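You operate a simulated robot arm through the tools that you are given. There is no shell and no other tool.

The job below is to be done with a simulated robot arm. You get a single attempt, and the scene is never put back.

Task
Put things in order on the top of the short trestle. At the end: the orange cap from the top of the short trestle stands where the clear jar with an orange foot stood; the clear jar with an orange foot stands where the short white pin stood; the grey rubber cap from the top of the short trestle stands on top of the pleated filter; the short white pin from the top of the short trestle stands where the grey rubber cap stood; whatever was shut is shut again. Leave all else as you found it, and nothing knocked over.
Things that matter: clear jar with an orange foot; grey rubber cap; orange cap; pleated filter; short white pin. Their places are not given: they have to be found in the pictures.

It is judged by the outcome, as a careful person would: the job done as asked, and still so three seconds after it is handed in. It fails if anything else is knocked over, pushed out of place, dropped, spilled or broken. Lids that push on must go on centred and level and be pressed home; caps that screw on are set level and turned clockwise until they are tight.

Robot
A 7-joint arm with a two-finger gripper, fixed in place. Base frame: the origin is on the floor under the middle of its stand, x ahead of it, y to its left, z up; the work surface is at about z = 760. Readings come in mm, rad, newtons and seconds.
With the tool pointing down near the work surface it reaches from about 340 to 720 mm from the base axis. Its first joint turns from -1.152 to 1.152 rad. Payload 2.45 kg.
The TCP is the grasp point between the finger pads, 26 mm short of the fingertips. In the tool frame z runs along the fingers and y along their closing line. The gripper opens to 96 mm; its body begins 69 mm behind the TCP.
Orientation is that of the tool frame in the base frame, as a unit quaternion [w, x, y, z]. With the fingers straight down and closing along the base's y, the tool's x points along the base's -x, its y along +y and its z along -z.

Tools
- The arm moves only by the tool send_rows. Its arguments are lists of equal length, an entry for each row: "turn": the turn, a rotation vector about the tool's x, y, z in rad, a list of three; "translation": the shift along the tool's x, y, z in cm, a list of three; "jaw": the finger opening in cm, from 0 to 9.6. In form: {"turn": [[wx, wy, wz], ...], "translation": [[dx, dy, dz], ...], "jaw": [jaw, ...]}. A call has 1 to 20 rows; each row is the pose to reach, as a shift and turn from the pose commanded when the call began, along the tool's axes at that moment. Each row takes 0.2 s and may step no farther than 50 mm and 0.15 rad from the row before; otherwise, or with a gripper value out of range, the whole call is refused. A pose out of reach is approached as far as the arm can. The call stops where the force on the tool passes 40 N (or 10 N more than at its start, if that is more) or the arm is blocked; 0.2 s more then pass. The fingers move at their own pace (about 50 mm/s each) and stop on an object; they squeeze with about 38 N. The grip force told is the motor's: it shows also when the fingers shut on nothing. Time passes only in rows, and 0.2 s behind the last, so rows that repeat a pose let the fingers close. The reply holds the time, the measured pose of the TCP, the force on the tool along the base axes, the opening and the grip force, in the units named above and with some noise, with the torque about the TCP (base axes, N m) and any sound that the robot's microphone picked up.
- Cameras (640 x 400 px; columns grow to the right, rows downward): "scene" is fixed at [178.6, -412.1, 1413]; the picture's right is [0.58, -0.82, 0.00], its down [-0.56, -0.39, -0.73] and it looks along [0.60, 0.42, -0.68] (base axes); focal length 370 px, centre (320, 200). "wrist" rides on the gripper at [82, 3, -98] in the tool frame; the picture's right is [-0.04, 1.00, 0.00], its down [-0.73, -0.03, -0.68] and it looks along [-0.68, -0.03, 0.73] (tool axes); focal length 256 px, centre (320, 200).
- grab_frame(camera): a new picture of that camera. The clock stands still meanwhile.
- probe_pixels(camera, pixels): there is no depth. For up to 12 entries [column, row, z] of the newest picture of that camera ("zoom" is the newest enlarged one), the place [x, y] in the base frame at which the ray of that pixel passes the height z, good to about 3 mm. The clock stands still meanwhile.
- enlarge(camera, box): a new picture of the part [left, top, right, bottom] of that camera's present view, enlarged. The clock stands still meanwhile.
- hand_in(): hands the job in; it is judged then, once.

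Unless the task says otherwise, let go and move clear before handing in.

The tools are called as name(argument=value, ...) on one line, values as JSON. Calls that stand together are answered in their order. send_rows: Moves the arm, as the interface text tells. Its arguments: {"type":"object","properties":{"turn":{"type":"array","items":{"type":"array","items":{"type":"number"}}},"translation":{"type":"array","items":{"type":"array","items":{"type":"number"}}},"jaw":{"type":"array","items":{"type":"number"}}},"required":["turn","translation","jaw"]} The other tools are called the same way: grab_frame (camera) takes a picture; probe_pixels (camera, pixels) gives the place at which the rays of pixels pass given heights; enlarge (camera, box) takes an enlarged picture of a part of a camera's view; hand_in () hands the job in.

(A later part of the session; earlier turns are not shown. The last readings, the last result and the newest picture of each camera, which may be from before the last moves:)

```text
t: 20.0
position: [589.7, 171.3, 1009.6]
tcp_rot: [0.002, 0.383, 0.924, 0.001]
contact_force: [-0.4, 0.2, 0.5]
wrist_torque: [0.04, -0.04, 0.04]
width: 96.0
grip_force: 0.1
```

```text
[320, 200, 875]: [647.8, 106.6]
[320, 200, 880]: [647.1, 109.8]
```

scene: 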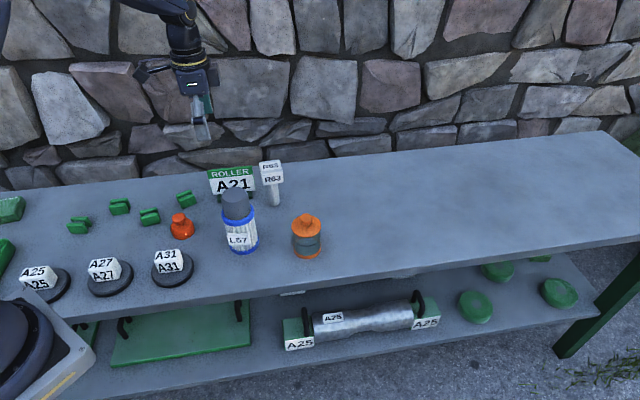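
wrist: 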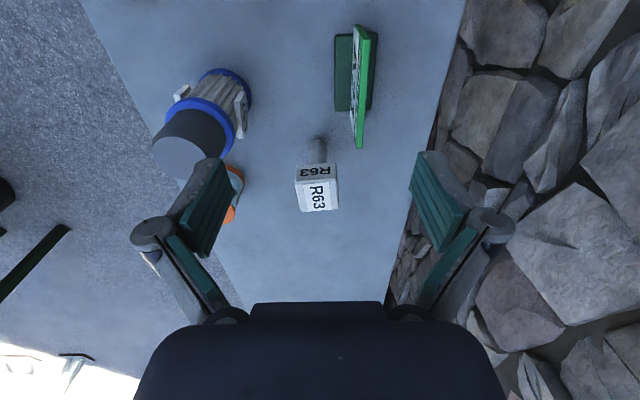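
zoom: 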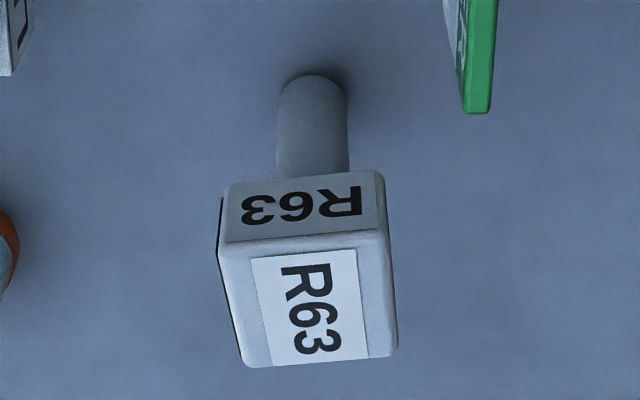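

The block is nearly square to the jaws (near edge slope about -4°). I'll probe the four top corners at two heights, plus the pin's foot and the sign's near edge.

probe_pixels(camera="zoom", pixels=[[220, 243, 875], [385, 232, 875], [398, 352, 875], [242, 366, 875], [220, 243, 880], [385, 232, 880], [398, 352, 880], [242, 366, 880], [312, 100, 760], [312, 74, 760], [477, 112, 840], [465, 108, 840]])

probe_pixels(camera="wrist", pixels=[[335, 108, 765], [372, 108, 765], [356, 148, 830], [356, 148, 850], [320.6, 186.5, 1009.6], [352, 25, 830]])

```text
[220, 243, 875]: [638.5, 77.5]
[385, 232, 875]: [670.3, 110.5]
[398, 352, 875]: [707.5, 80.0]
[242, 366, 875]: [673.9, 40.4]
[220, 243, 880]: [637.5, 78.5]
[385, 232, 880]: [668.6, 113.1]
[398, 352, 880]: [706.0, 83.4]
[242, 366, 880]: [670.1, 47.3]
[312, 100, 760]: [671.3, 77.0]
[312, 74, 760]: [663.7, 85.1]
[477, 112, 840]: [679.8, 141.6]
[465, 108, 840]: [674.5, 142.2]
```

```text
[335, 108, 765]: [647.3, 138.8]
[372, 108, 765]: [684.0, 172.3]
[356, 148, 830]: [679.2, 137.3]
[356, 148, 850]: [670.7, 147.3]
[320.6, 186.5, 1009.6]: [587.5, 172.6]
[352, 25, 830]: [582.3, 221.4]
```

The block is about 47×47 mm and spans z≈847–875, the pin axis near (674,80), and the sign's nearest end is 60 mm off along the table. I'll tilt 0.2 rad, correct the yaw slightly, and move above the pin at z≈960.

send_rows(turn=[[0, -0.05, -0.0125], [0, -0.1, -0.025], [0, -0.15, -0.0375], [0, -0.2, -0.05], [0, -0.2, -0.05]], translation=[[-3.1, -0.12, 1.25], [-6.2, -0.23, 2.5], [-9.3, -0.35, 3.75], [-12.4, -0.46, 5.0], [-12.4, -0.46, 5.0]], jaw=[9.6, 9.6, 9.6, 9.6, 9.6])

grab_frame(camera="wrist")

grab_frame(camera="scene")

```text
t: 21.2
position: [673.4, 79.7, 959.3]
tcp_rot: [0.094, 0.357, 0.928, -0.037]
contact_force: [-0.4, 0.1, 0.2]
wrist_torque: [0.03, 0.02, 0.02]
width: 95.9
grip_force: 0.1
```

```text
taken
```

wrist: 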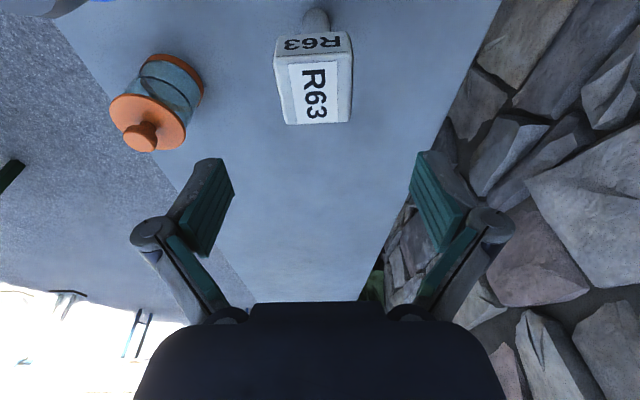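

```text
taken
```

scene: 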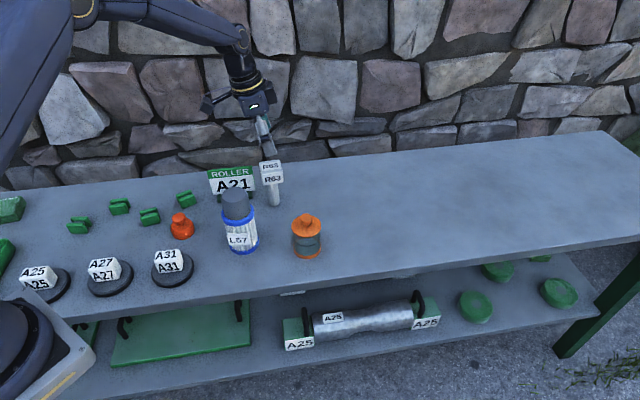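

The block shows at about (315,85) in the wrist view. I'll enlarge to check the alignment and offset before descending.

enlarge(camera="wrist", box=[250, 20, 380, 140])

probe_pixels(camera="wrist", pixels=[[276, 63, 875], [353, 56, 875], [353, 122, 875], [285, 126, 875], [320.6, 186.5, 959.3]])

```text
3.33 times, centred on (315, 80) of wrist
```

zoom: 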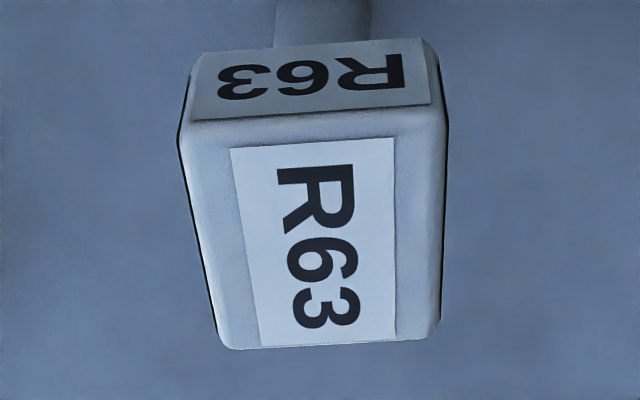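

```text
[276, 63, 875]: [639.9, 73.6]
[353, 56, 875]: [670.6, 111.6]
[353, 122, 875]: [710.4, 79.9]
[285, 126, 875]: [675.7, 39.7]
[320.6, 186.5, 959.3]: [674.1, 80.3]
```

Block centre is about (674,76) with its edges at about 49.6°, versus the tool's 47.9°. I'll correct by a small yaw and a 2 mm shift while descending to z≈861.

send_rows(turn=[[0, 0, -0.03], [0, 0, -0.03], [0, 0, -0.03], [0, 0, -0.03], [0, 0, -0.03]], translation=[[0.2, -0.19, 1.5], [0.6, -0.19, 3.5], [1.0, -0.19, 5.5], [1.4, -0.19, 7.6], [1.78, -0.19, 9.64]], jaw=[9.6, 9.6, 9.6, 9.6, 9.6])

grab_frame(camera="wrist")

enlarge(camera="scene", box=[210, 120, 330, 220])

```text
t: 22.4
position: [674.4, 76.9, 861.7]
tcp_rot: [0.094, 0.345, 0.933, -0.039]
contact_force: [-0.1, -1.1, 0.0]
wrist_torque: [0.01, -0.03, 0.0]
width: 96.2
grip_force: 0.1
```

```text
taken
```

wrist: 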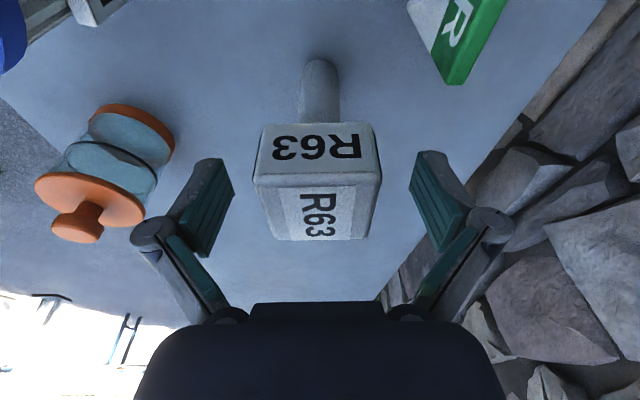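

```text
4.00 times, centred on (270, 170) of scene
```

zoom: 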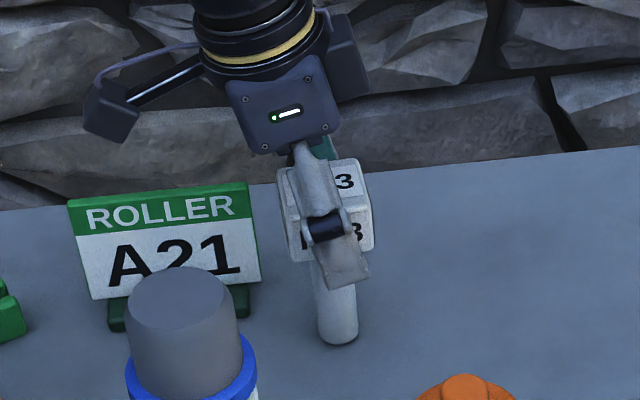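

The block sits centred between the pads (255–382 versus pads at 235 and 410). I'll close the jaws on it.

send_rows(turn=[[0, 0, 0], [0, 0, 0], [0, 0, 0], [0, 0, 0], [0, 0, 0], [0, 0, 0]], translation=[[0, 0, 0], [0, 0, 0], [0, 0, 0], [0, 0, 0], [0, 0, 0], [0, 0, 0]], jaw=[8.0, 6.8, 5.8, 5.0, 3.5, 3.5])

grab_frame(camera="wrist")

enlarge(camera="scene", box=[210, 120, 330, 220])

```text
t: 23.8
position: [673.1, 77.0, 862.7]
tcp_rot: [0.093, 0.344, 0.934, -0.039]
contact_force: [-0.5, 0.0, 0.8]
wrist_torque: [-0.03, 0.04, 0.01]
width: 48.9
grip_force: 38.3
```

```text
taken
```

wrist: 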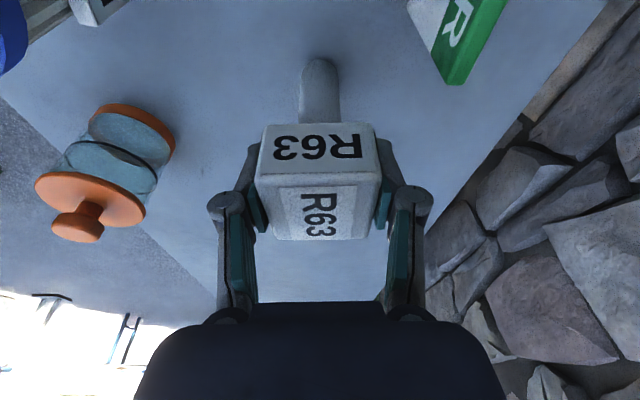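

```text
4.00 times, centred on (270, 170) of scene
```

zoom: 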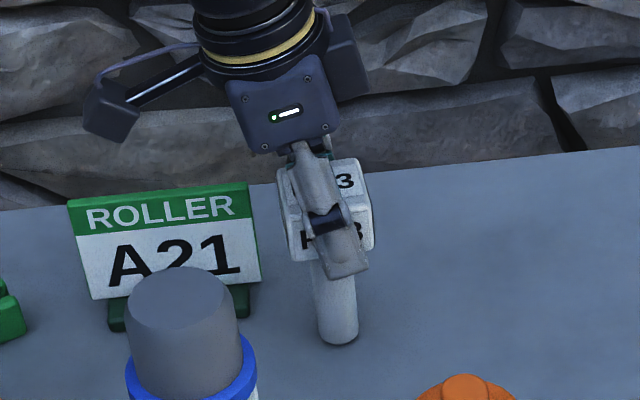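

The block is held (48.9 mm, 38 N) and the pin is still upright. I'll lift it straight up about 110 mm.

send_rows(turn=[[0, 0, 0], [0, 0, 0], [0, 0, 0], [0, 0, 0], [0, 0, 0]], translation=[[-0.2, -0.01, -0.98], [-0.7, -0.03, -3.43], [-1.2, -0.05, -5.87], [-1.7, -0.08, -8.3], [-2.2, -0.1, -10.79]], jaw=[3.5, 3.5, 3.5, 3.5, 3.5])

grab_frame(camera="scene")

grab_frame(camera="wrist")

```text
t: 25.0
position: [672.0, 76.5, 972.3]
tcp_rot: [0.094, 0.343, 0.934, -0.038]
contact_force: [-0.9, -0.2, -4.7]
wrist_torque: [-0.02, 0.0, -0.02]
width: 48.8
grip_force: 38.1
```

```text
taken
```

scene: 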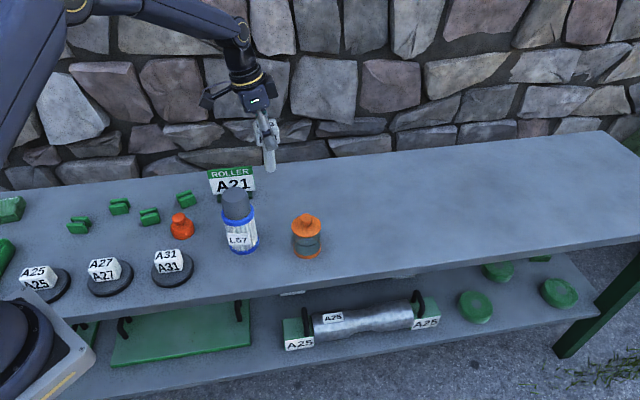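

```text
taken
```

wrist: 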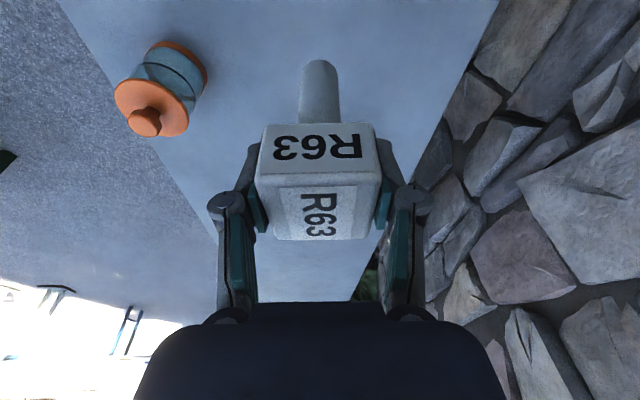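

The pin hangs unchanged in the grip. I'll carry it at this height to above the grey cap's former place at (728.5,-92).

send_rows(turn=[[0, 0, 0], [0, 0, 0], [0, 0, 0], [0, 0, 0], [0, 0, 0], [0, 0, 0]], translation=[[-2.47, -1.53, 0.52], [-4.94, -3.06, 1.04], [-7.4, -4.6, 1.56], [-9.87, -6.13, 2.07], [-12.34, -7.66, 2.59], [-14.81, -9.19, 3.11]], jaw=[3.5, 3.5, 3.5, 3.5, 3.5, 3.5])

grab_frame(camera="scene")

```text
t: 26.4
position: [728.9, -91.6, 971.4]
tcp_rot: [0.094, 0.343, 0.934, -0.038]
contact_force: [-0.3, 0.2, -4.8]
wrist_torque: [-0.03, 0.01, -0.01]
width: 49.1
grip_force: 37.6
```

```text
taken
```

scene: 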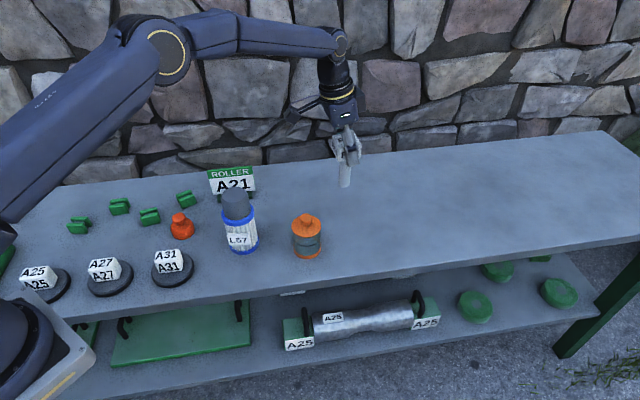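

The arm reached (728.9,-91.6). I'll lower until the foot is about 10 mm above the table and compare with the cap's former pixel place (343,218).

send_rows(turn=[[0, 0, 0], [0, 0, 0], [0, 0, 0], [0, 0, 0]], translation=[[0.5, 0.02, 2.45], [1.0, 0.04, 4.9], [1.5, 0.07, 7.35], [1.99, 0.09, 9.75]], jaw=[3.5, 3.5, 3.5, 3.5])

enlarge(camera="scene", box=[280, 160, 400, 240])

probe_pixels(camera="zoom", pixels=[[320, 200, 760]])

```text
t: 27.4
position: [729.2, -90.7, 872.8]
tcp_rot: [0.093, 0.343, 0.934, -0.038]
contact_force: [0.6, 0.0, -4.2]
wrist_torque: [0.01, -0.02, -0.02]
width: 49.1
grip_force: 37.7
```

```text
5.00 times, centred on (340, 200) of scene
```

zoom: 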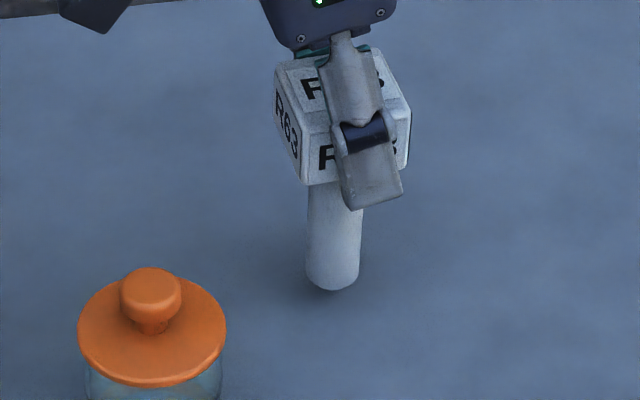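

```text
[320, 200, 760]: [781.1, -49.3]
```

The foot's centre is at zoom (332.5,272), i.e. about scene (342.5,214.4) while 10 mm up — right in line with the cap's old spot. I'll probe it to confirm.

probe_pixels(camera="zoom", pixels=[[332.5, 272, 770.6], [306, 272, 770.6], [359, 272, 770.6], [332.5, 291, 770.6]])

```text
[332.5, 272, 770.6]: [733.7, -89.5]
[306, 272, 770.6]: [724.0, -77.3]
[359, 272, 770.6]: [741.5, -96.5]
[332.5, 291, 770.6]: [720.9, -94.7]
```

The probe puts the pin about 3 mm beyond the cap's old centre, so I'll shift by (-2.5,-2.5) and lower 9 mm.

send_rows(turn=[[0, 0, 0], [0, 0, 0], [0, 0, 0]], translation=[[0.01, -0.35, 0.0], [0.11, -0.35, 0.5], [0.209, -0.345, 0.88]], jaw=[3.5, 3.5, 3.5])

```text
t: 28.2
position: [726.7, -94.7, 864.3]
tcp_rot: [0.094, 0.344, 0.933, -0.039]
contact_force: [-0.1, 0.4, -4.5]
wrist_torque: [-0.02, 0.0, 0.02]
width: 49.3
grip_force: 37.7
```

Not yet touching (force still the weight, -4.5 N). I'll lower in half-millimetre steps.

send_rows(turn=[[0, 0, 0], [0, 0, 0], [0, 0, 0]], translation=[[0.01, 0, 0.049], [0.02, 0, 0.098], [0.03, 0, 0.147]], jaw=[3.5, 3.5, 3.5])

```text
t: 29.0
position: [726.8, -94.2, 861.2]
tcp_rot: [0.093, 0.344, 0.933, -0.039]
contact_force: [-0.3, 0.2, -3.5]
wrist_torque: [-0.03, 0.0, 0.0]
width: 49.4
grip_force: 38.1
```

send_rows(turn=[[0, 0, 0], [0, 0, 0]], translation=[[0.008, 0, 0.039], [0.016, 0, 0.078]], jaw=[3.5, 3.5])

enlarge(camera="scene", box=[310, 180, 380, 230])

```text
t: 29.6
position: [725.6, -95.1, 861.8]
tcp_rot: [0.094, 0.344, 0.933, -0.038]
contact_force: [-3.3, -0.2, 4.0]
wrist_torque: [0.11, 0.31, 0.05]
width: 49.2
grip_force: 37.4
```

```text
8.00 times, centred on (345, 205) of scene
```

zoom: 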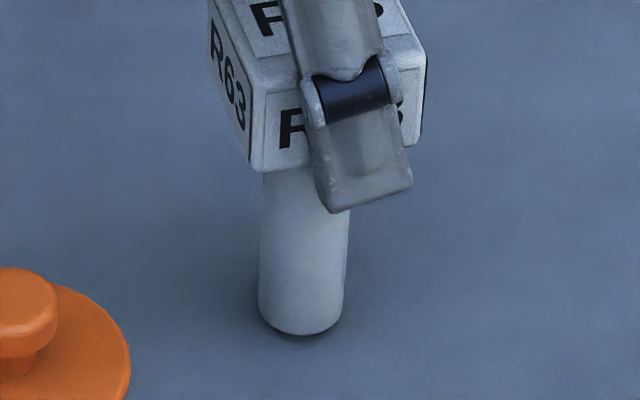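

The foot is touching (force shifted by about +8.5 N) and stands at scene (342.6,218.1), matching the cap's former (343,218.4). I'll open the jaws.

send_rows(turn=[[0, 0, 0], [0, 0, 0], [0, 0, 0], [0, 0, 0], [0, 0, 0]], translation=[[0, 0, 0], [0, 0, 0], [0, 0, 0], [0, 0, 0], [0, 0, 0]], jaw=[5.3, 6.2, 7.5, 9.0, 9.6])

grab_frame(camera="wrist")

enlarge(camera="scene", box=[290, 150, 400, 230])

```text
t: 30.8
position: [726.4, -94.3, 862.0]
tcp_rot: [0.094, 0.344, 0.933, -0.039]
contact_force: [0.0, 0.0, -0.2]
wrist_torque: [0.0, -0.02, -0.03]
width: 96.0
grip_force: 0.1
```

```text
taken
```

wrist: 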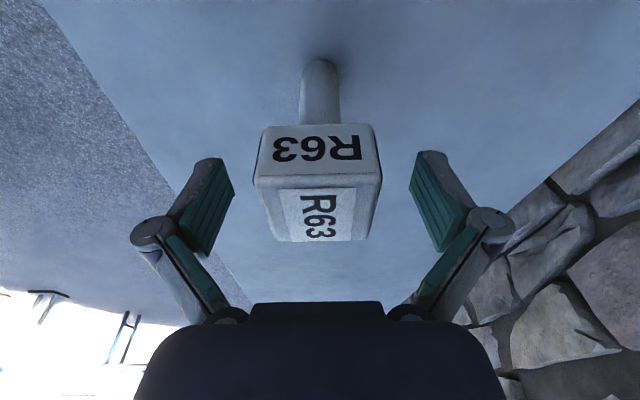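

```text
5.00 times, centred on (345, 190) of scene
```

zoom: 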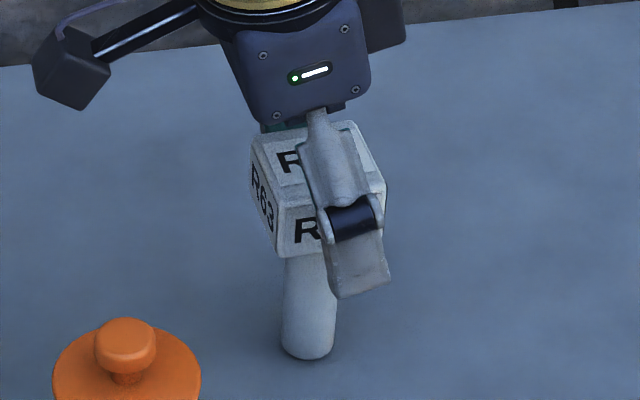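

The pin stands alone at its new place. I'll retreat straight up 110 mm, then take out the tilt.

send_rows(turn=[[0, 0, 0], [0, 0, 0], [0, 0, 0], [0, 0, 0], [0, 0.1, 0], [0, 0.2, 0]], translation=[[-0.3, -0.015, -1.47], [-0.9, -0.04, -4.4], [-1.5, -0.07, -7.35], [-2.2, -0.1, -10.79], [-2.2, -0.1, -10.79], [-2.2, -0.1, -10.79]], jaw=[9.6, 9.6, 9.6, 9.6, 9.6, 9.6])

grab_frame(camera="scene")

```text
t: 32.2
position: [720.3, -93.9, 972.1]
tcp_rot: [-0.001, 0.346, 0.938, -0.004]
contact_force: [0.3, -0.8, -0.2]
wrist_torque: [0.0, 0.03, 0.01]
width: 96.2
grip_force: 0.2
out of reach, approached as far as the arm can: row 6
```

```text
taken
```

scene: 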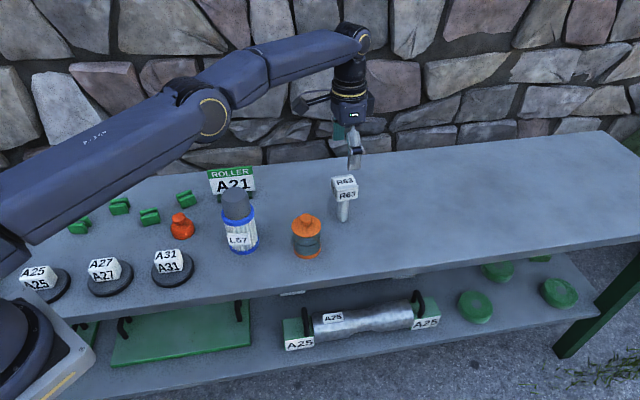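

The pin stands upright at (343,200) with clear space around it. Next the jar: I'll move to a viewing pose above and slightly behind it, with yaw about -0.6.

send_rows(turn=[[0, 0, -0.02], [0, 0, -0.04], [0, 0, -0.06], [0, 0, -0.08], [0, 0, -0.107], [0, 0, -0.107]], translation=[[2.8, -1.33, 0], [5.6, -2.66, 0], [8.45, -4.0, 0], [11.3, -5.33, 0.6], [14.08, -6.66, 1.2], [14.08, -6.66, 1.2]], jaw=[9.6, 9.6, 9.6, 9.6, 9.6, 9.6])

grab_frame(camera="wrist")

grab_frame(camera="scene")

```text
t: 33.6
position: [571.1, -54.6, 959.1]
tcp_rot: [0.0, 0.295, 0.956, -0.004]
contact_force: [-0.5, -0.7, -0.1]
wrist_torque: [0.01, -0.01, 0.02]
width: 96.0
grip_force: 0.1
```

```text
taken
```

wrist: 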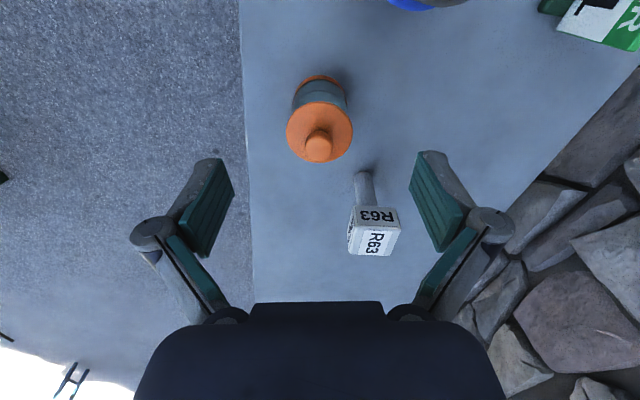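

```text
taken
```

scene: 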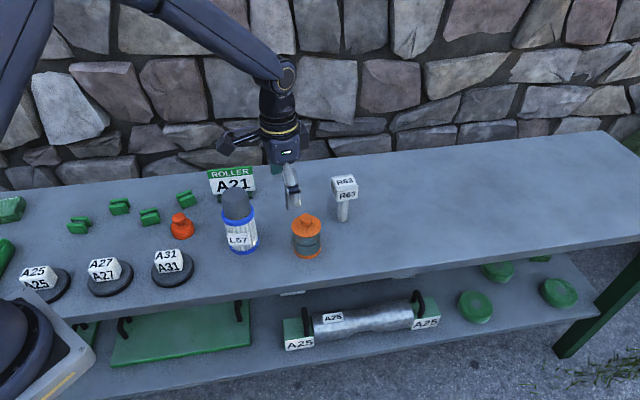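

The jar is at about (319,115) in the wrist view. I'll enlarge it to measure lid, foot and axis.

enlarge(camera="wrist", box=[264, 60, 376, 170])

probe_pixels(camera="wrist", pixels=[[320.6, 186.5, 959.1]])

```text
3.64 times, centred on (320, 115) of wrist
```

zoom: 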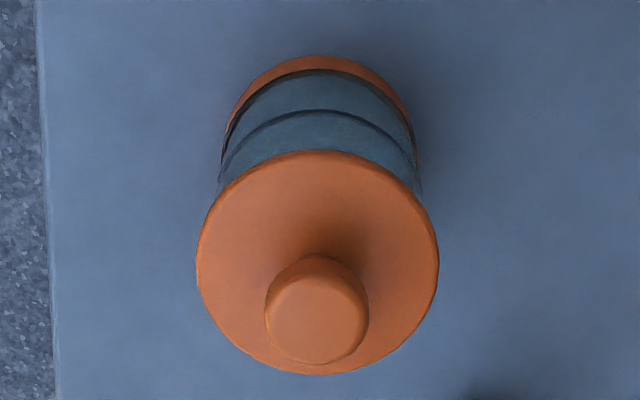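

```text
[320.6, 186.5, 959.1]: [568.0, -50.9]
```

probe_pixels(camera="zoom", pixels=[[317.5, 262, 838], [317.5, 262, 842], [197, 262, 838], [438, 262, 838], [317.5, 150, 838], [317.5, 375, 838], [316, 318, 858], [316, 318, 863], [318, 143, 760], [318, 55, 760], [222, 140, 760], [418, 140, 760]])

```text
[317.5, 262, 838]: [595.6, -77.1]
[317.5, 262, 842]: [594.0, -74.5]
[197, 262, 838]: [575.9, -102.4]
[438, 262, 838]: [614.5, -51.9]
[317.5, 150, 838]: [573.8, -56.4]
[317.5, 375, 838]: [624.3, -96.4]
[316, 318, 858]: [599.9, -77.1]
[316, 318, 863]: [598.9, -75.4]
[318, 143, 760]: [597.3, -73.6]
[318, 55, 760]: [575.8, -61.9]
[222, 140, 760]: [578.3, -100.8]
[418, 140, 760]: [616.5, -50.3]
```

The averaged estimates put the jar axis at about (600,-78.5), lid top near 838 and knob top near 860. I'll centre above it and descend to z≈885 for a check.

send_rows(turn=[[0, 0, 0], [0, 0, 0], [0, 0, 0], [0, 0, 0]], translation=[[-1.9, -0.17, 0], [-3.75, -0.34, 0], [-3.75, -0.34, 3.7], [-3.75, -0.34, 7.4]], jaw=[9.6, 9.6, 9.6, 9.6])

grab_frame(camera="wrist")

enlarge(camera="scene", box=[250, 150, 370, 270])

```text
t: 34.6
position: [600.6, -77.8, 885.4]
tcp_rot: [0.0, 0.295, 0.955, -0.004]
contact_force: [0.3, -0.5, -0.6]
wrist_torque: [0.03, -0.06, 0.0]
width: 95.8
grip_force: 0.1
```

```text
taken
```

wrist: 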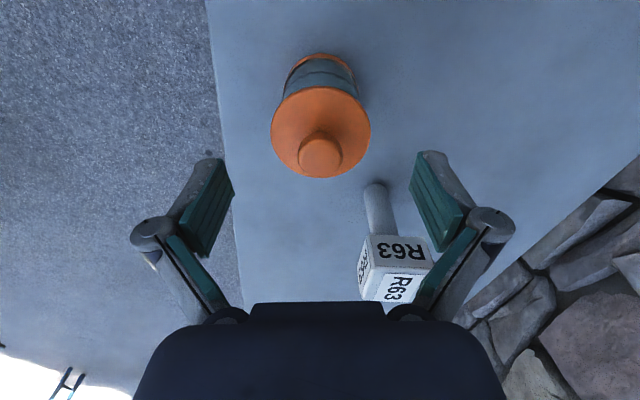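

```text
3.33 times, centred on (310, 210) of scene
```

zoom: 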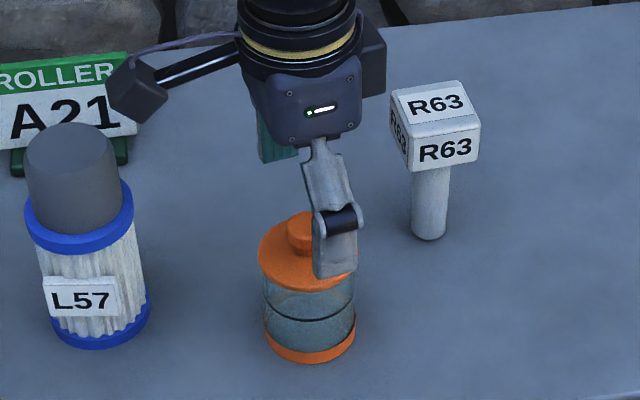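

The knob (320,155) and lid are centred between the pads. I'll descend straight to z≈804 around the glass body.

send_rows(turn=[[0, 0, 0], [0, 0, 0], [0, 0, 0], [0, 0, 0]], translation=[[0, 0, 2.2], [0, 0, 4.4], [0, 0, 6.4], [0, 0, 8.1]], jaw=[9.6, 9.6, 9.6, 9.6])

grab_frame(camera="wrist")

enlarge(camera="scene", box=[260, 170, 360, 270])

```text
t: 35.6
position: [600.3, -77.7, 803.3]
tcp_rot: [0.0, 0.295, 0.956, -0.004]
contact_force: [-0.1, -0.1, -0.1]
wrist_torque: [-0.02, 0.04, -0.04]
width: 96.0
grip_force: 0.0
```

```text
taken
```

wrist: 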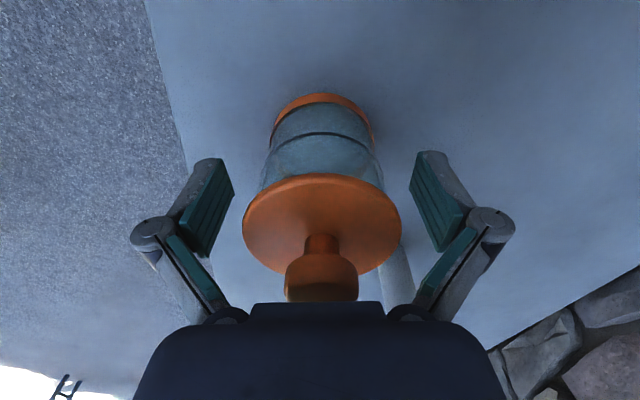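

```text
4.00 times, centred on (310, 220) of scene
```

zoom: 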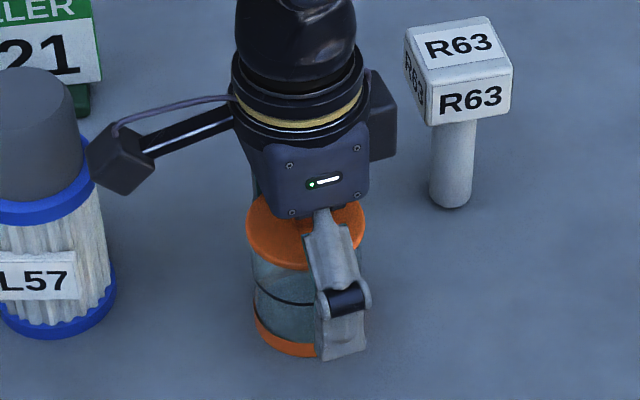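

The jaws straddle the jar at z≈803. Before closing I want to see how high the pads reach relative to the lid rim, so I'll enlarge the wrist view.

enlarge(camera="wrist", box=[180, 80, 470, 310])

enlarge(camera="scene", box=[285, 205, 335, 260])

```text
1.74 times, centred on (325, 195) of wrist
```

zoom: 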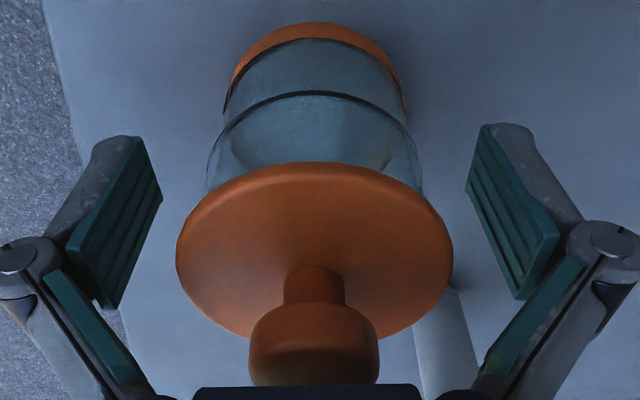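

```text
7.27 times, centred on (310, 232) of scene
```

zoom: 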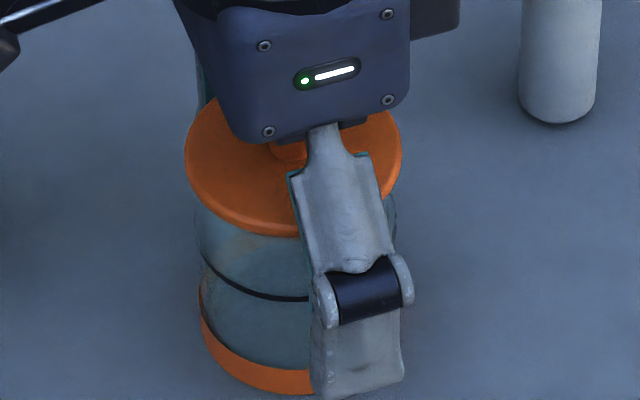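

Geometry check: as the jaws close the pads swing downward, so at about 60 mm they will cover roughly TCP±20 mm — the glass between foot and lid. I'll raise 2 mm and close on the glass body.

send_rows(turn=[[0, 0, 0], [0, 0, 0], [0, 0, 0], [0, 0, 0], [0, 0, 0], [0, 0, 0], [0, 0, 0]], translation=[[0, 0, -0.2], [0, 0, -0.2], [0, 0, -0.2], [0, 0, -0.2], [0, 0, -0.2], [0, 0, -0.2], [0, 0, -0.2]], jaw=[8.5, 7.5, 6.8, 6.2, 5.5, 5.0, 5.0])

grab_frame(camera="wrist")

enlarge(camera="scene", box=[270, 190, 350, 265])

```text
t: 37.2
position: [599.6, -77.1, 806.9]
tcp_rot: [0.0, 0.296, 0.955, -0.004]
contact_force: [-0.5, 0.5, 4.2]
wrist_torque: [0.08, 0.04, 0.04]
width: 58.5
grip_force: 38.2
```

```text
taken
```

wrist: 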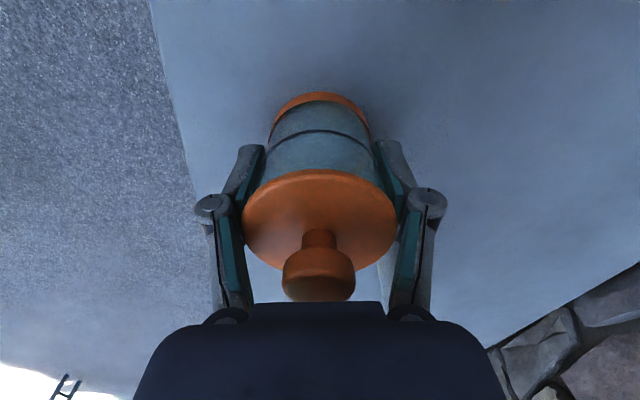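

```text
5.33 times, centred on (310, 228) of scene
```

zoom: 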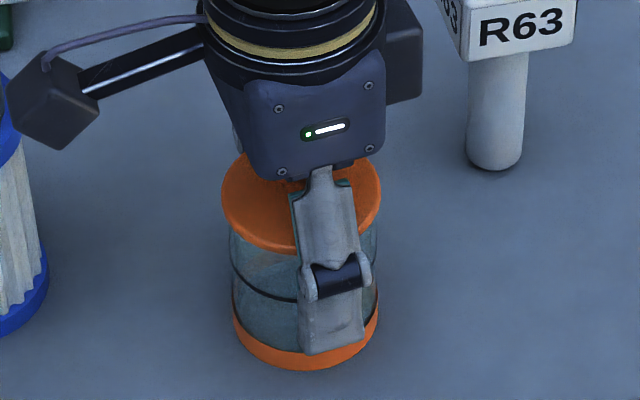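

The jaws hold the glass at 58.5 mm, clear of the wider lid. I'll lift 15 mm slowly and check.

send_rows(turn=[[0, 0, 0], [0, 0, 0], [0, 0, 0]], translation=[[0, 0, -0.3], [0, 0, -0.9], [0, 0, -1.5]], jaw=[5.0, 5.0, 5.0])

grab_frame(camera="wrist")

enlarge(camera="scene", box=[270, 180, 350, 265])

```text
t: 38.0
position: [599.8, -77.0, 820.7]
tcp_rot: [0.0, 0.296, 0.955, -0.004]
contact_force: [0.8, -0.1, -2.5]
wrist_torque: [-0.04, 0.02, -0.04]
width: 58.2
grip_force: 37.9
```

```text
taken
```

wrist: 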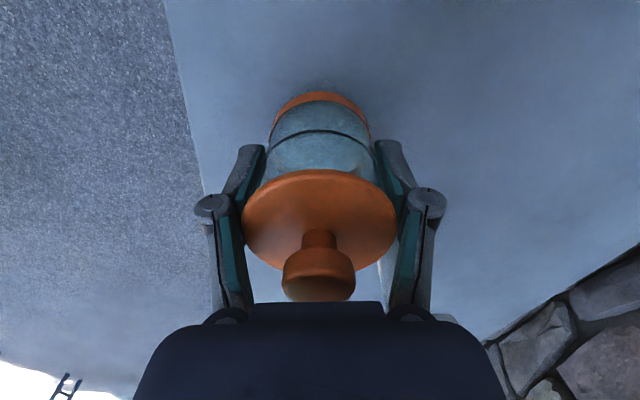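

```text
4.71 times, centred on (310, 222) of scene
```

zoom: 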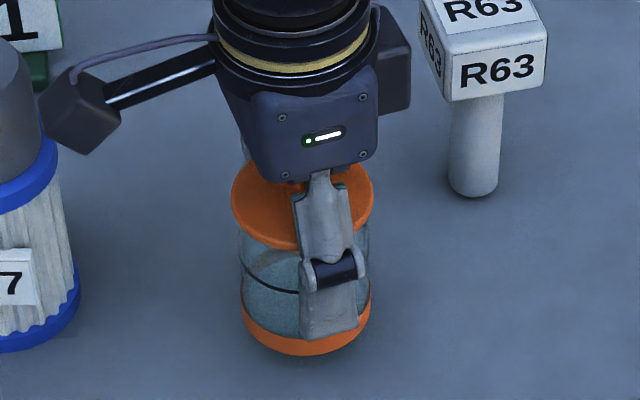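

The jar lifts level without slipping (about 2.5 N). I'll raise it to z≈905 and carry it gently to above the pin's former place.

send_rows(turn=[[0, 0, 0], [0, 0, 0], [0, 0, 0], [0, 0, 0], [0, 0, 0], [0, 0, 0], [0, 0, 0], [0, 0, 0], [0, 0, 0], [0, 0, 0], [0, 0, 0]], translation=[[0, 0, -2.0], [0, 0, -4.3], [0, 0, -6.6], [0, 0, -8.5], [0.4, 2.43, -8.5], [0.8, 4.86, -8.5], [1.2, 7.28, -8.5], [1.6, 9.7, -8.5], [2.0, 12.13, -8.5], [2.4, 14.55, -8.5], [2.77, 16.98, -8.5]], jaw=[5.0, 5.0, 5.0, 5.0, 5.0, 5.0, 5.0, 5.0, 5.0, 5.0, 5.0])

grab_frame(camera="scene")

grab_frame(camera="wrist")

```text
t: 40.4
position: [673.3, 79.3, 904.4]
tcp_rot: [0.0, 0.296, 0.955, -0.004]
contact_force: [-0.6, -0.3, -1.9]
wrist_torque: [-0.03, 0.03, -0.02]
width: 58.3
grip_force: 38.5
```

```text
taken
```

scene: 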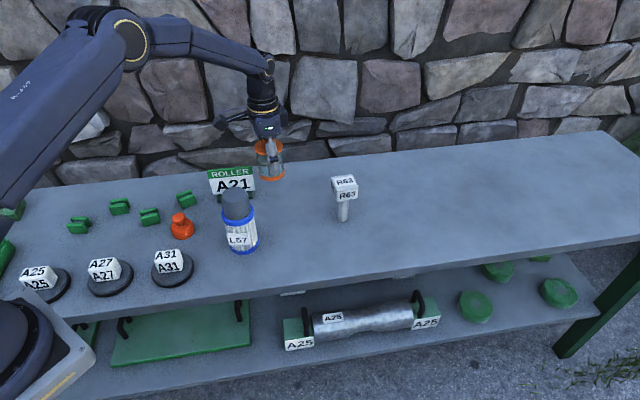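

```text
taken
```

wrist: 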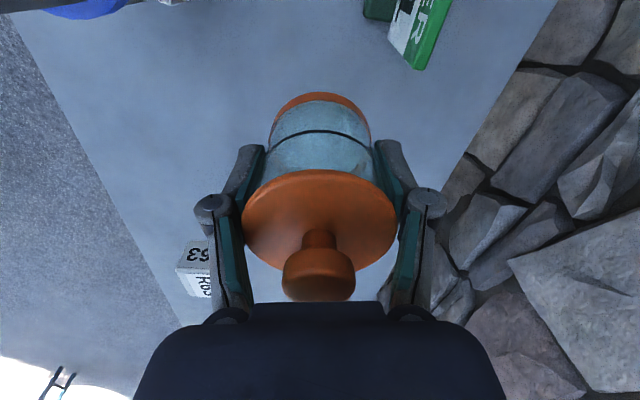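

The path below is clear, with the sign to the side at (415,40). I'll lower to about 30 mm above the table and check the alignment from the scene camera.

send_rows(turn=[[0, 0, 0], [0, 0, 0], [0, 0, 0], [0, 0, 0]], translation=[[0, 0, 2.0], [0, 0, 4.0], [0, 0, 6.0], [0, 0, 7.0]], jaw=[5.0, 5.0, 5.0, 5.0])

enlarge(camera="scene", box=[230, 150, 320, 225])

grab_frame(camera="wrist")

```text
t: 41.4
position: [673.0, 79.8, 833.9]
tcp_rot: [0.0, 0.296, 0.955, -0.003]
contact_force: [1.0, -0.3, -1.3]
wrist_torque: [0.01, 0.01, 0.04]
width: 58.3
grip_force: 38.1
```

```text
5.33 times, centred on (275, 188) of scene
```

zoom: 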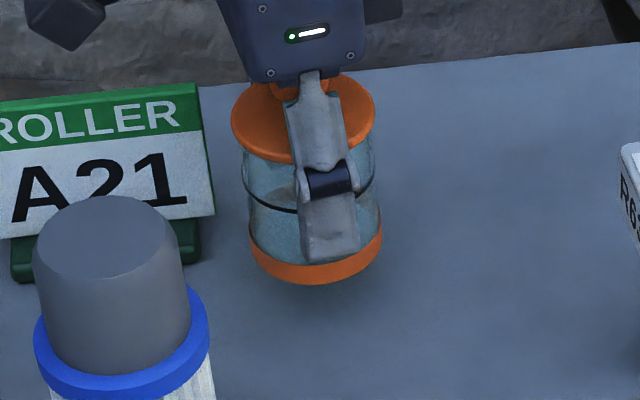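

```text
taken
```

wrist: 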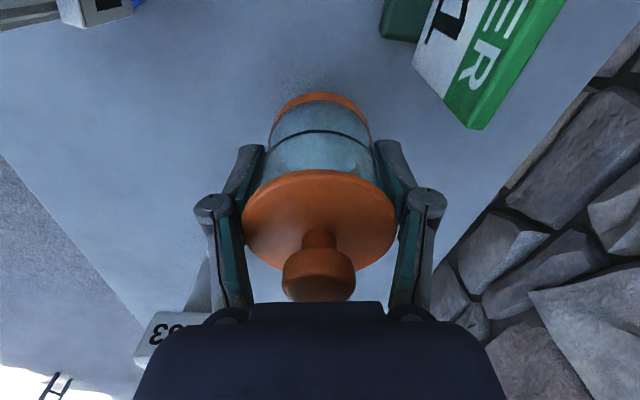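

The foot is centred at scene (274.3,195.3) at 28–30 mm up, which projects to (274.3,203.3) at table level — matching the pin's former (274.6,203.4). I'll lower 27.5 mm.

send_rows(turn=[[0, 0, 0], [0, 0, 0], [0, 0, 0], [0, 0, 0]], translation=[[0, 0, 1.0], [0, 0, 1.9], [0, 0, 2.5], [0, 0, 2.75]], jaw=[5.0, 5.0, 5.0, 5.0])

```text
t: 42.4
position: [672.6, 77.4, 806.4]
tcp_rot: [0.0, 0.295, 0.955, -0.005]
contact_force: [-0.1, 0.1, -1.2]
wrist_torque: [-0.02, 0.01, 0.0]
width: 58.5
grip_force: 37.9
```

send_rows(turn=[[0, 0, 0], [0, 0, 0], [0, 0, 0]], translation=[[0, 0, 0.05], [0, 0, 0.1], [0, 0, 0.15]], jaw=[5.0, 5.0, 5.0])

```text
t: 43.2
position: [672.0, 77.6, 806.6]
tcp_rot: [0.0, 0.296, 0.955, -0.003]
contact_force: [-2.5, 0.4, 4.7]
wrist_torque: [0.02, 0.03, 0.03]
width: 58.7
grip_force: 38.3
```

The jar has touched down (force rose to +4.7 N). I'll check the place in the scene picture.

enlarge(camera="scene", box=[230, 160, 320, 225])

```text
6.15 times, centred on (275, 192) of scene
```

zoom: 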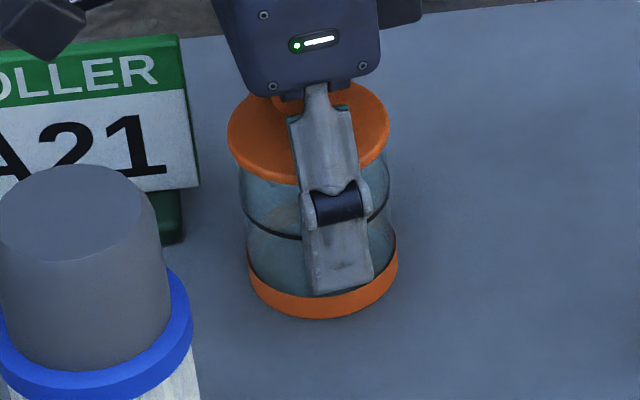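

The foot is centred at about scene (275.4,202.9), within about 2 mm of target. I'll open the jaws.

send_rows(turn=[[0, 0, 0], [0, 0, 0], [0, 0, 0], [0, 0, 0], [0, 0, 0]], translation=[[0, 0, 0], [0, 0, 0], [0, 0, 0], [0, 0, 0], [0, 0, 0]], jaw=[6.0, 6.6, 7.6, 9.0, 9.6])

grab_frame(camera="wrist")

enlarge(camera="scene", box=[220, 140, 340, 230])

```text
t: 44.4
position: [673.0, 78.9, 805.6]
tcp_rot: [0.0, 0.296, 0.955, -0.004]
contact_force: [-0.9, 0.3, 0.0]
wrist_torque: [-0.01, 0.01, -0.01]
width: 95.9
grip_force: 0.1
```

```text
taken
```

wrist: 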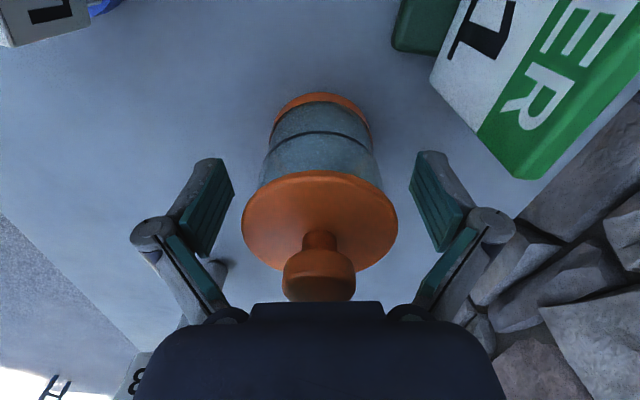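

```text
4.44 times, centred on (280, 185) of scene
```

zoom: 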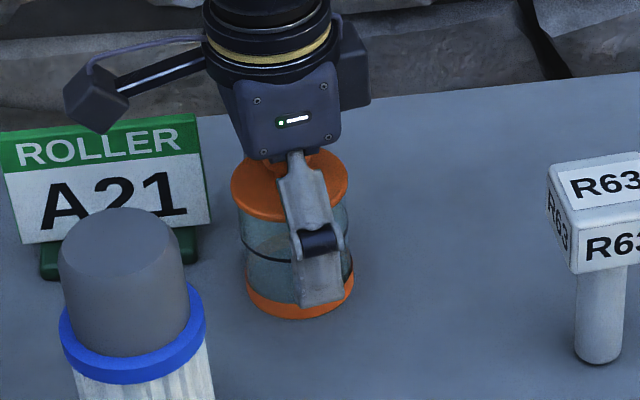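

The jar stands free. I'll retreat straight up about 180 mm.

send_rows(turn=[[0, 0, 0], [0, 0, 0], [0, 0, 0], [0, 0, 0], [0, 0, 0], [0, 0, 0]], translation=[[0, 0, -1.5], [0, 0, -4.5], [0, 0, -8.0], [0, 0, -11.5], [0, 0, -15], [0, 0, -18]], jaw=[9.6, 9.6, 9.6, 9.6, 9.6, 9.6])

grab_frame(camera="scene")

enlarge(camera="scene", box=[230, 160, 320, 225])

```text
t: 45.8
position: [672.1, 80.0, 986.2]
tcp_rot: [-0.001, 0.295, 0.955, -0.004]
contact_force: [-0.8, 0.4, -0.1]
wrist_torque: [0.0, 0.0, -0.03]
width: 96.0
grip_force: 0.2
```

```text
taken
```

scene: 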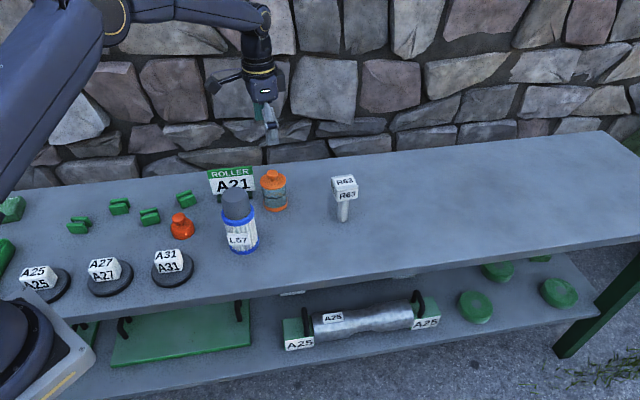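

```text
6.15 times, centred on (275, 192) of scene
```

zoom: 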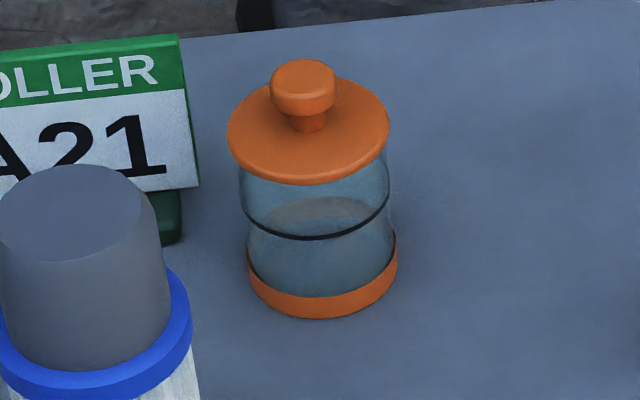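

The jar stands upright and shut at its new place. Now the orange cap: I'll probe its neighbours — the green clips at (187,199), (150,217) and disc A31 (172,270) — to choose a safe closing direction.

probe_pixels(camera="scene", pixels=[[187, 203, 760], [150, 222, 760], [141, 220, 760], [160, 222, 760], [178, 203, 760], [197, 201, 760], [172, 274, 760], [190, 260, 765], [182, 234, 760], [241, 245, 760]])

enlarge(camera="scene", box=[130, 180, 230, 260])

```text
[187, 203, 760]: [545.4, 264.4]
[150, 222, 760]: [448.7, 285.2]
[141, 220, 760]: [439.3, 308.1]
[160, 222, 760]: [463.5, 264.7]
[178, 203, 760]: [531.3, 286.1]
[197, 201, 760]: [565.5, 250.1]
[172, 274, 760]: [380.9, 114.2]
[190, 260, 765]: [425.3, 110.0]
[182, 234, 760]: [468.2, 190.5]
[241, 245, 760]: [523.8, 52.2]
```

```text
5.00 times, centred on (180, 220) of scene
```

zoom: 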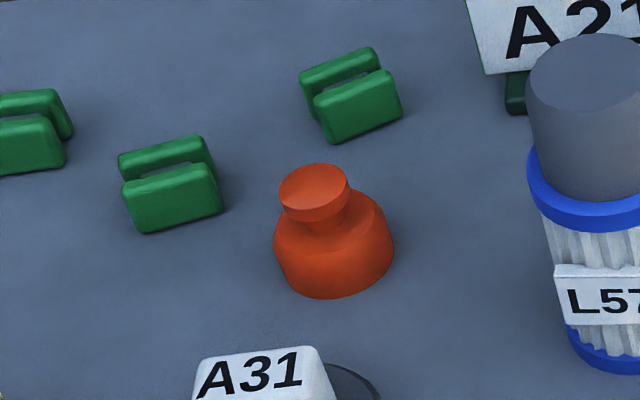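

The clear direction for the fingers at the orange cap is roughly 160°/-20° (the clips lie at 45° and 98°, the disc at 238°). I'll move to a viewing pose behind the cap with yaw 1.22, staying high over the filter.

send_rows(turn=[[0, 0, -0.14], [0, 0, -0.28], [0, 0, -0.42], [0, 0, -0.56], [0, 0, -0.7], [0, 0, -0.84], [0, 0, -0.98], [0, 0, -1.12], [0, 0, -1.26], [0, 0, -1.4], [0, 0, -1.54], [0, 0, -1.68], [0, 0, -1.82], [0, 0, -1.82]], translation=[[1.66, -0.46, 0], [3.32, -0.93, 0], [4.98, -1.39, 0], [6.64, -1.85, 0], [8.3, -2.32, 0], [9.96, -2.78, 0], [11.6, -3.24, 0], [13.3, -3.7, 0], [14.9, -4.17, 0], [16.6, -4.63, 0], [18.25, -5.1, 1.0], [19.9, -5.56, 2.5], [21.57, -6.02, 4.6], [21.57, -6.02, 4.6]], jaw=[9.6, 9.6, 9.6, 9.6, 9.6, 9.6, 9.6, 9.6, 9.6, 9.6, 9.6, 9.6, 9.6, 9.6])

grab_frame(camera="wrist")

grab_frame(camera="scene")

```text
t: 48.8
position: [460.2, 150.6, 939.1]
tcp_rot: [-0.004, -0.574, 0.819, -0.002]
contact_force: [0.4, 0.5, -0.5]
wrist_torque: [0.01, -0.02, 0.01]
width: 96.1
grip_force: 0.1
```

```text
taken
```

wrist: 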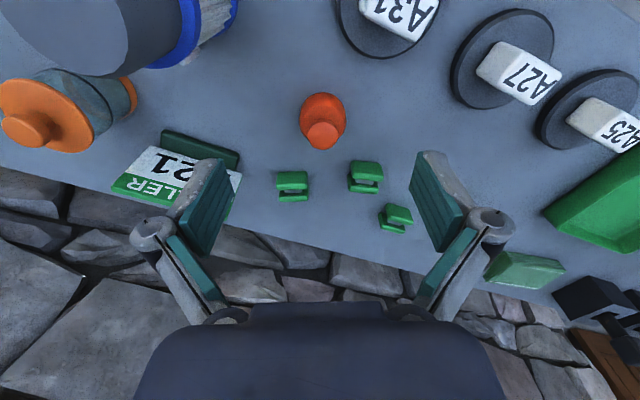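

```text
taken
```

scene: 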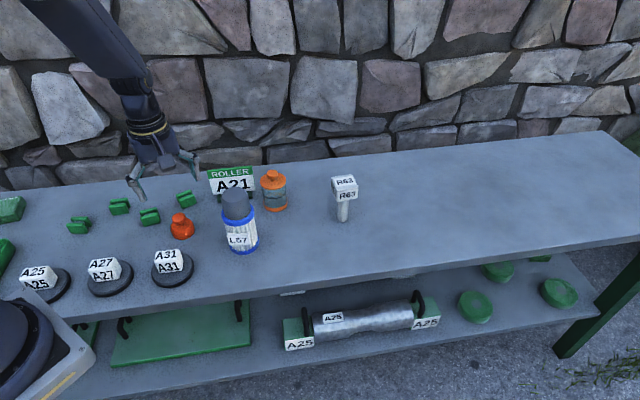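

The orange cap appears at (322,120) in the wrist view with its knob at (322,134); the clips lie at (292,185) and (365,177). I'll enlarge and probe for its centre.

enlarge(camera="wrist", box=[272, 75, 372, 165])

probe_pixels(camera="wrist", pixels=[[320.6, 186.5, 939.1], [292, 197, 760], [277, 185, 770], [307, 185, 770], [350, 178, 770], [368, 192, 760], [382, 175, 770]])

```text
4.44 times, centred on (322, 120) of wrist
```

zoom: 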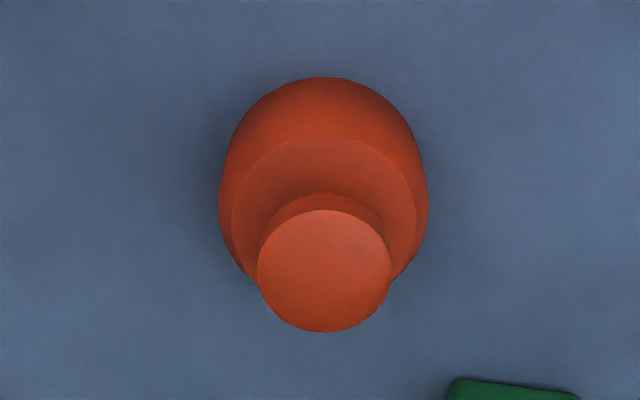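

```text
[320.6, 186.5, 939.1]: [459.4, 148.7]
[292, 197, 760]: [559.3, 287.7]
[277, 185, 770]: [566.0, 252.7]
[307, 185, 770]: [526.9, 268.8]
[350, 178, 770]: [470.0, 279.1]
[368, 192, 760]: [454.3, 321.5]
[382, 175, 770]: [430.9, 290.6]
```

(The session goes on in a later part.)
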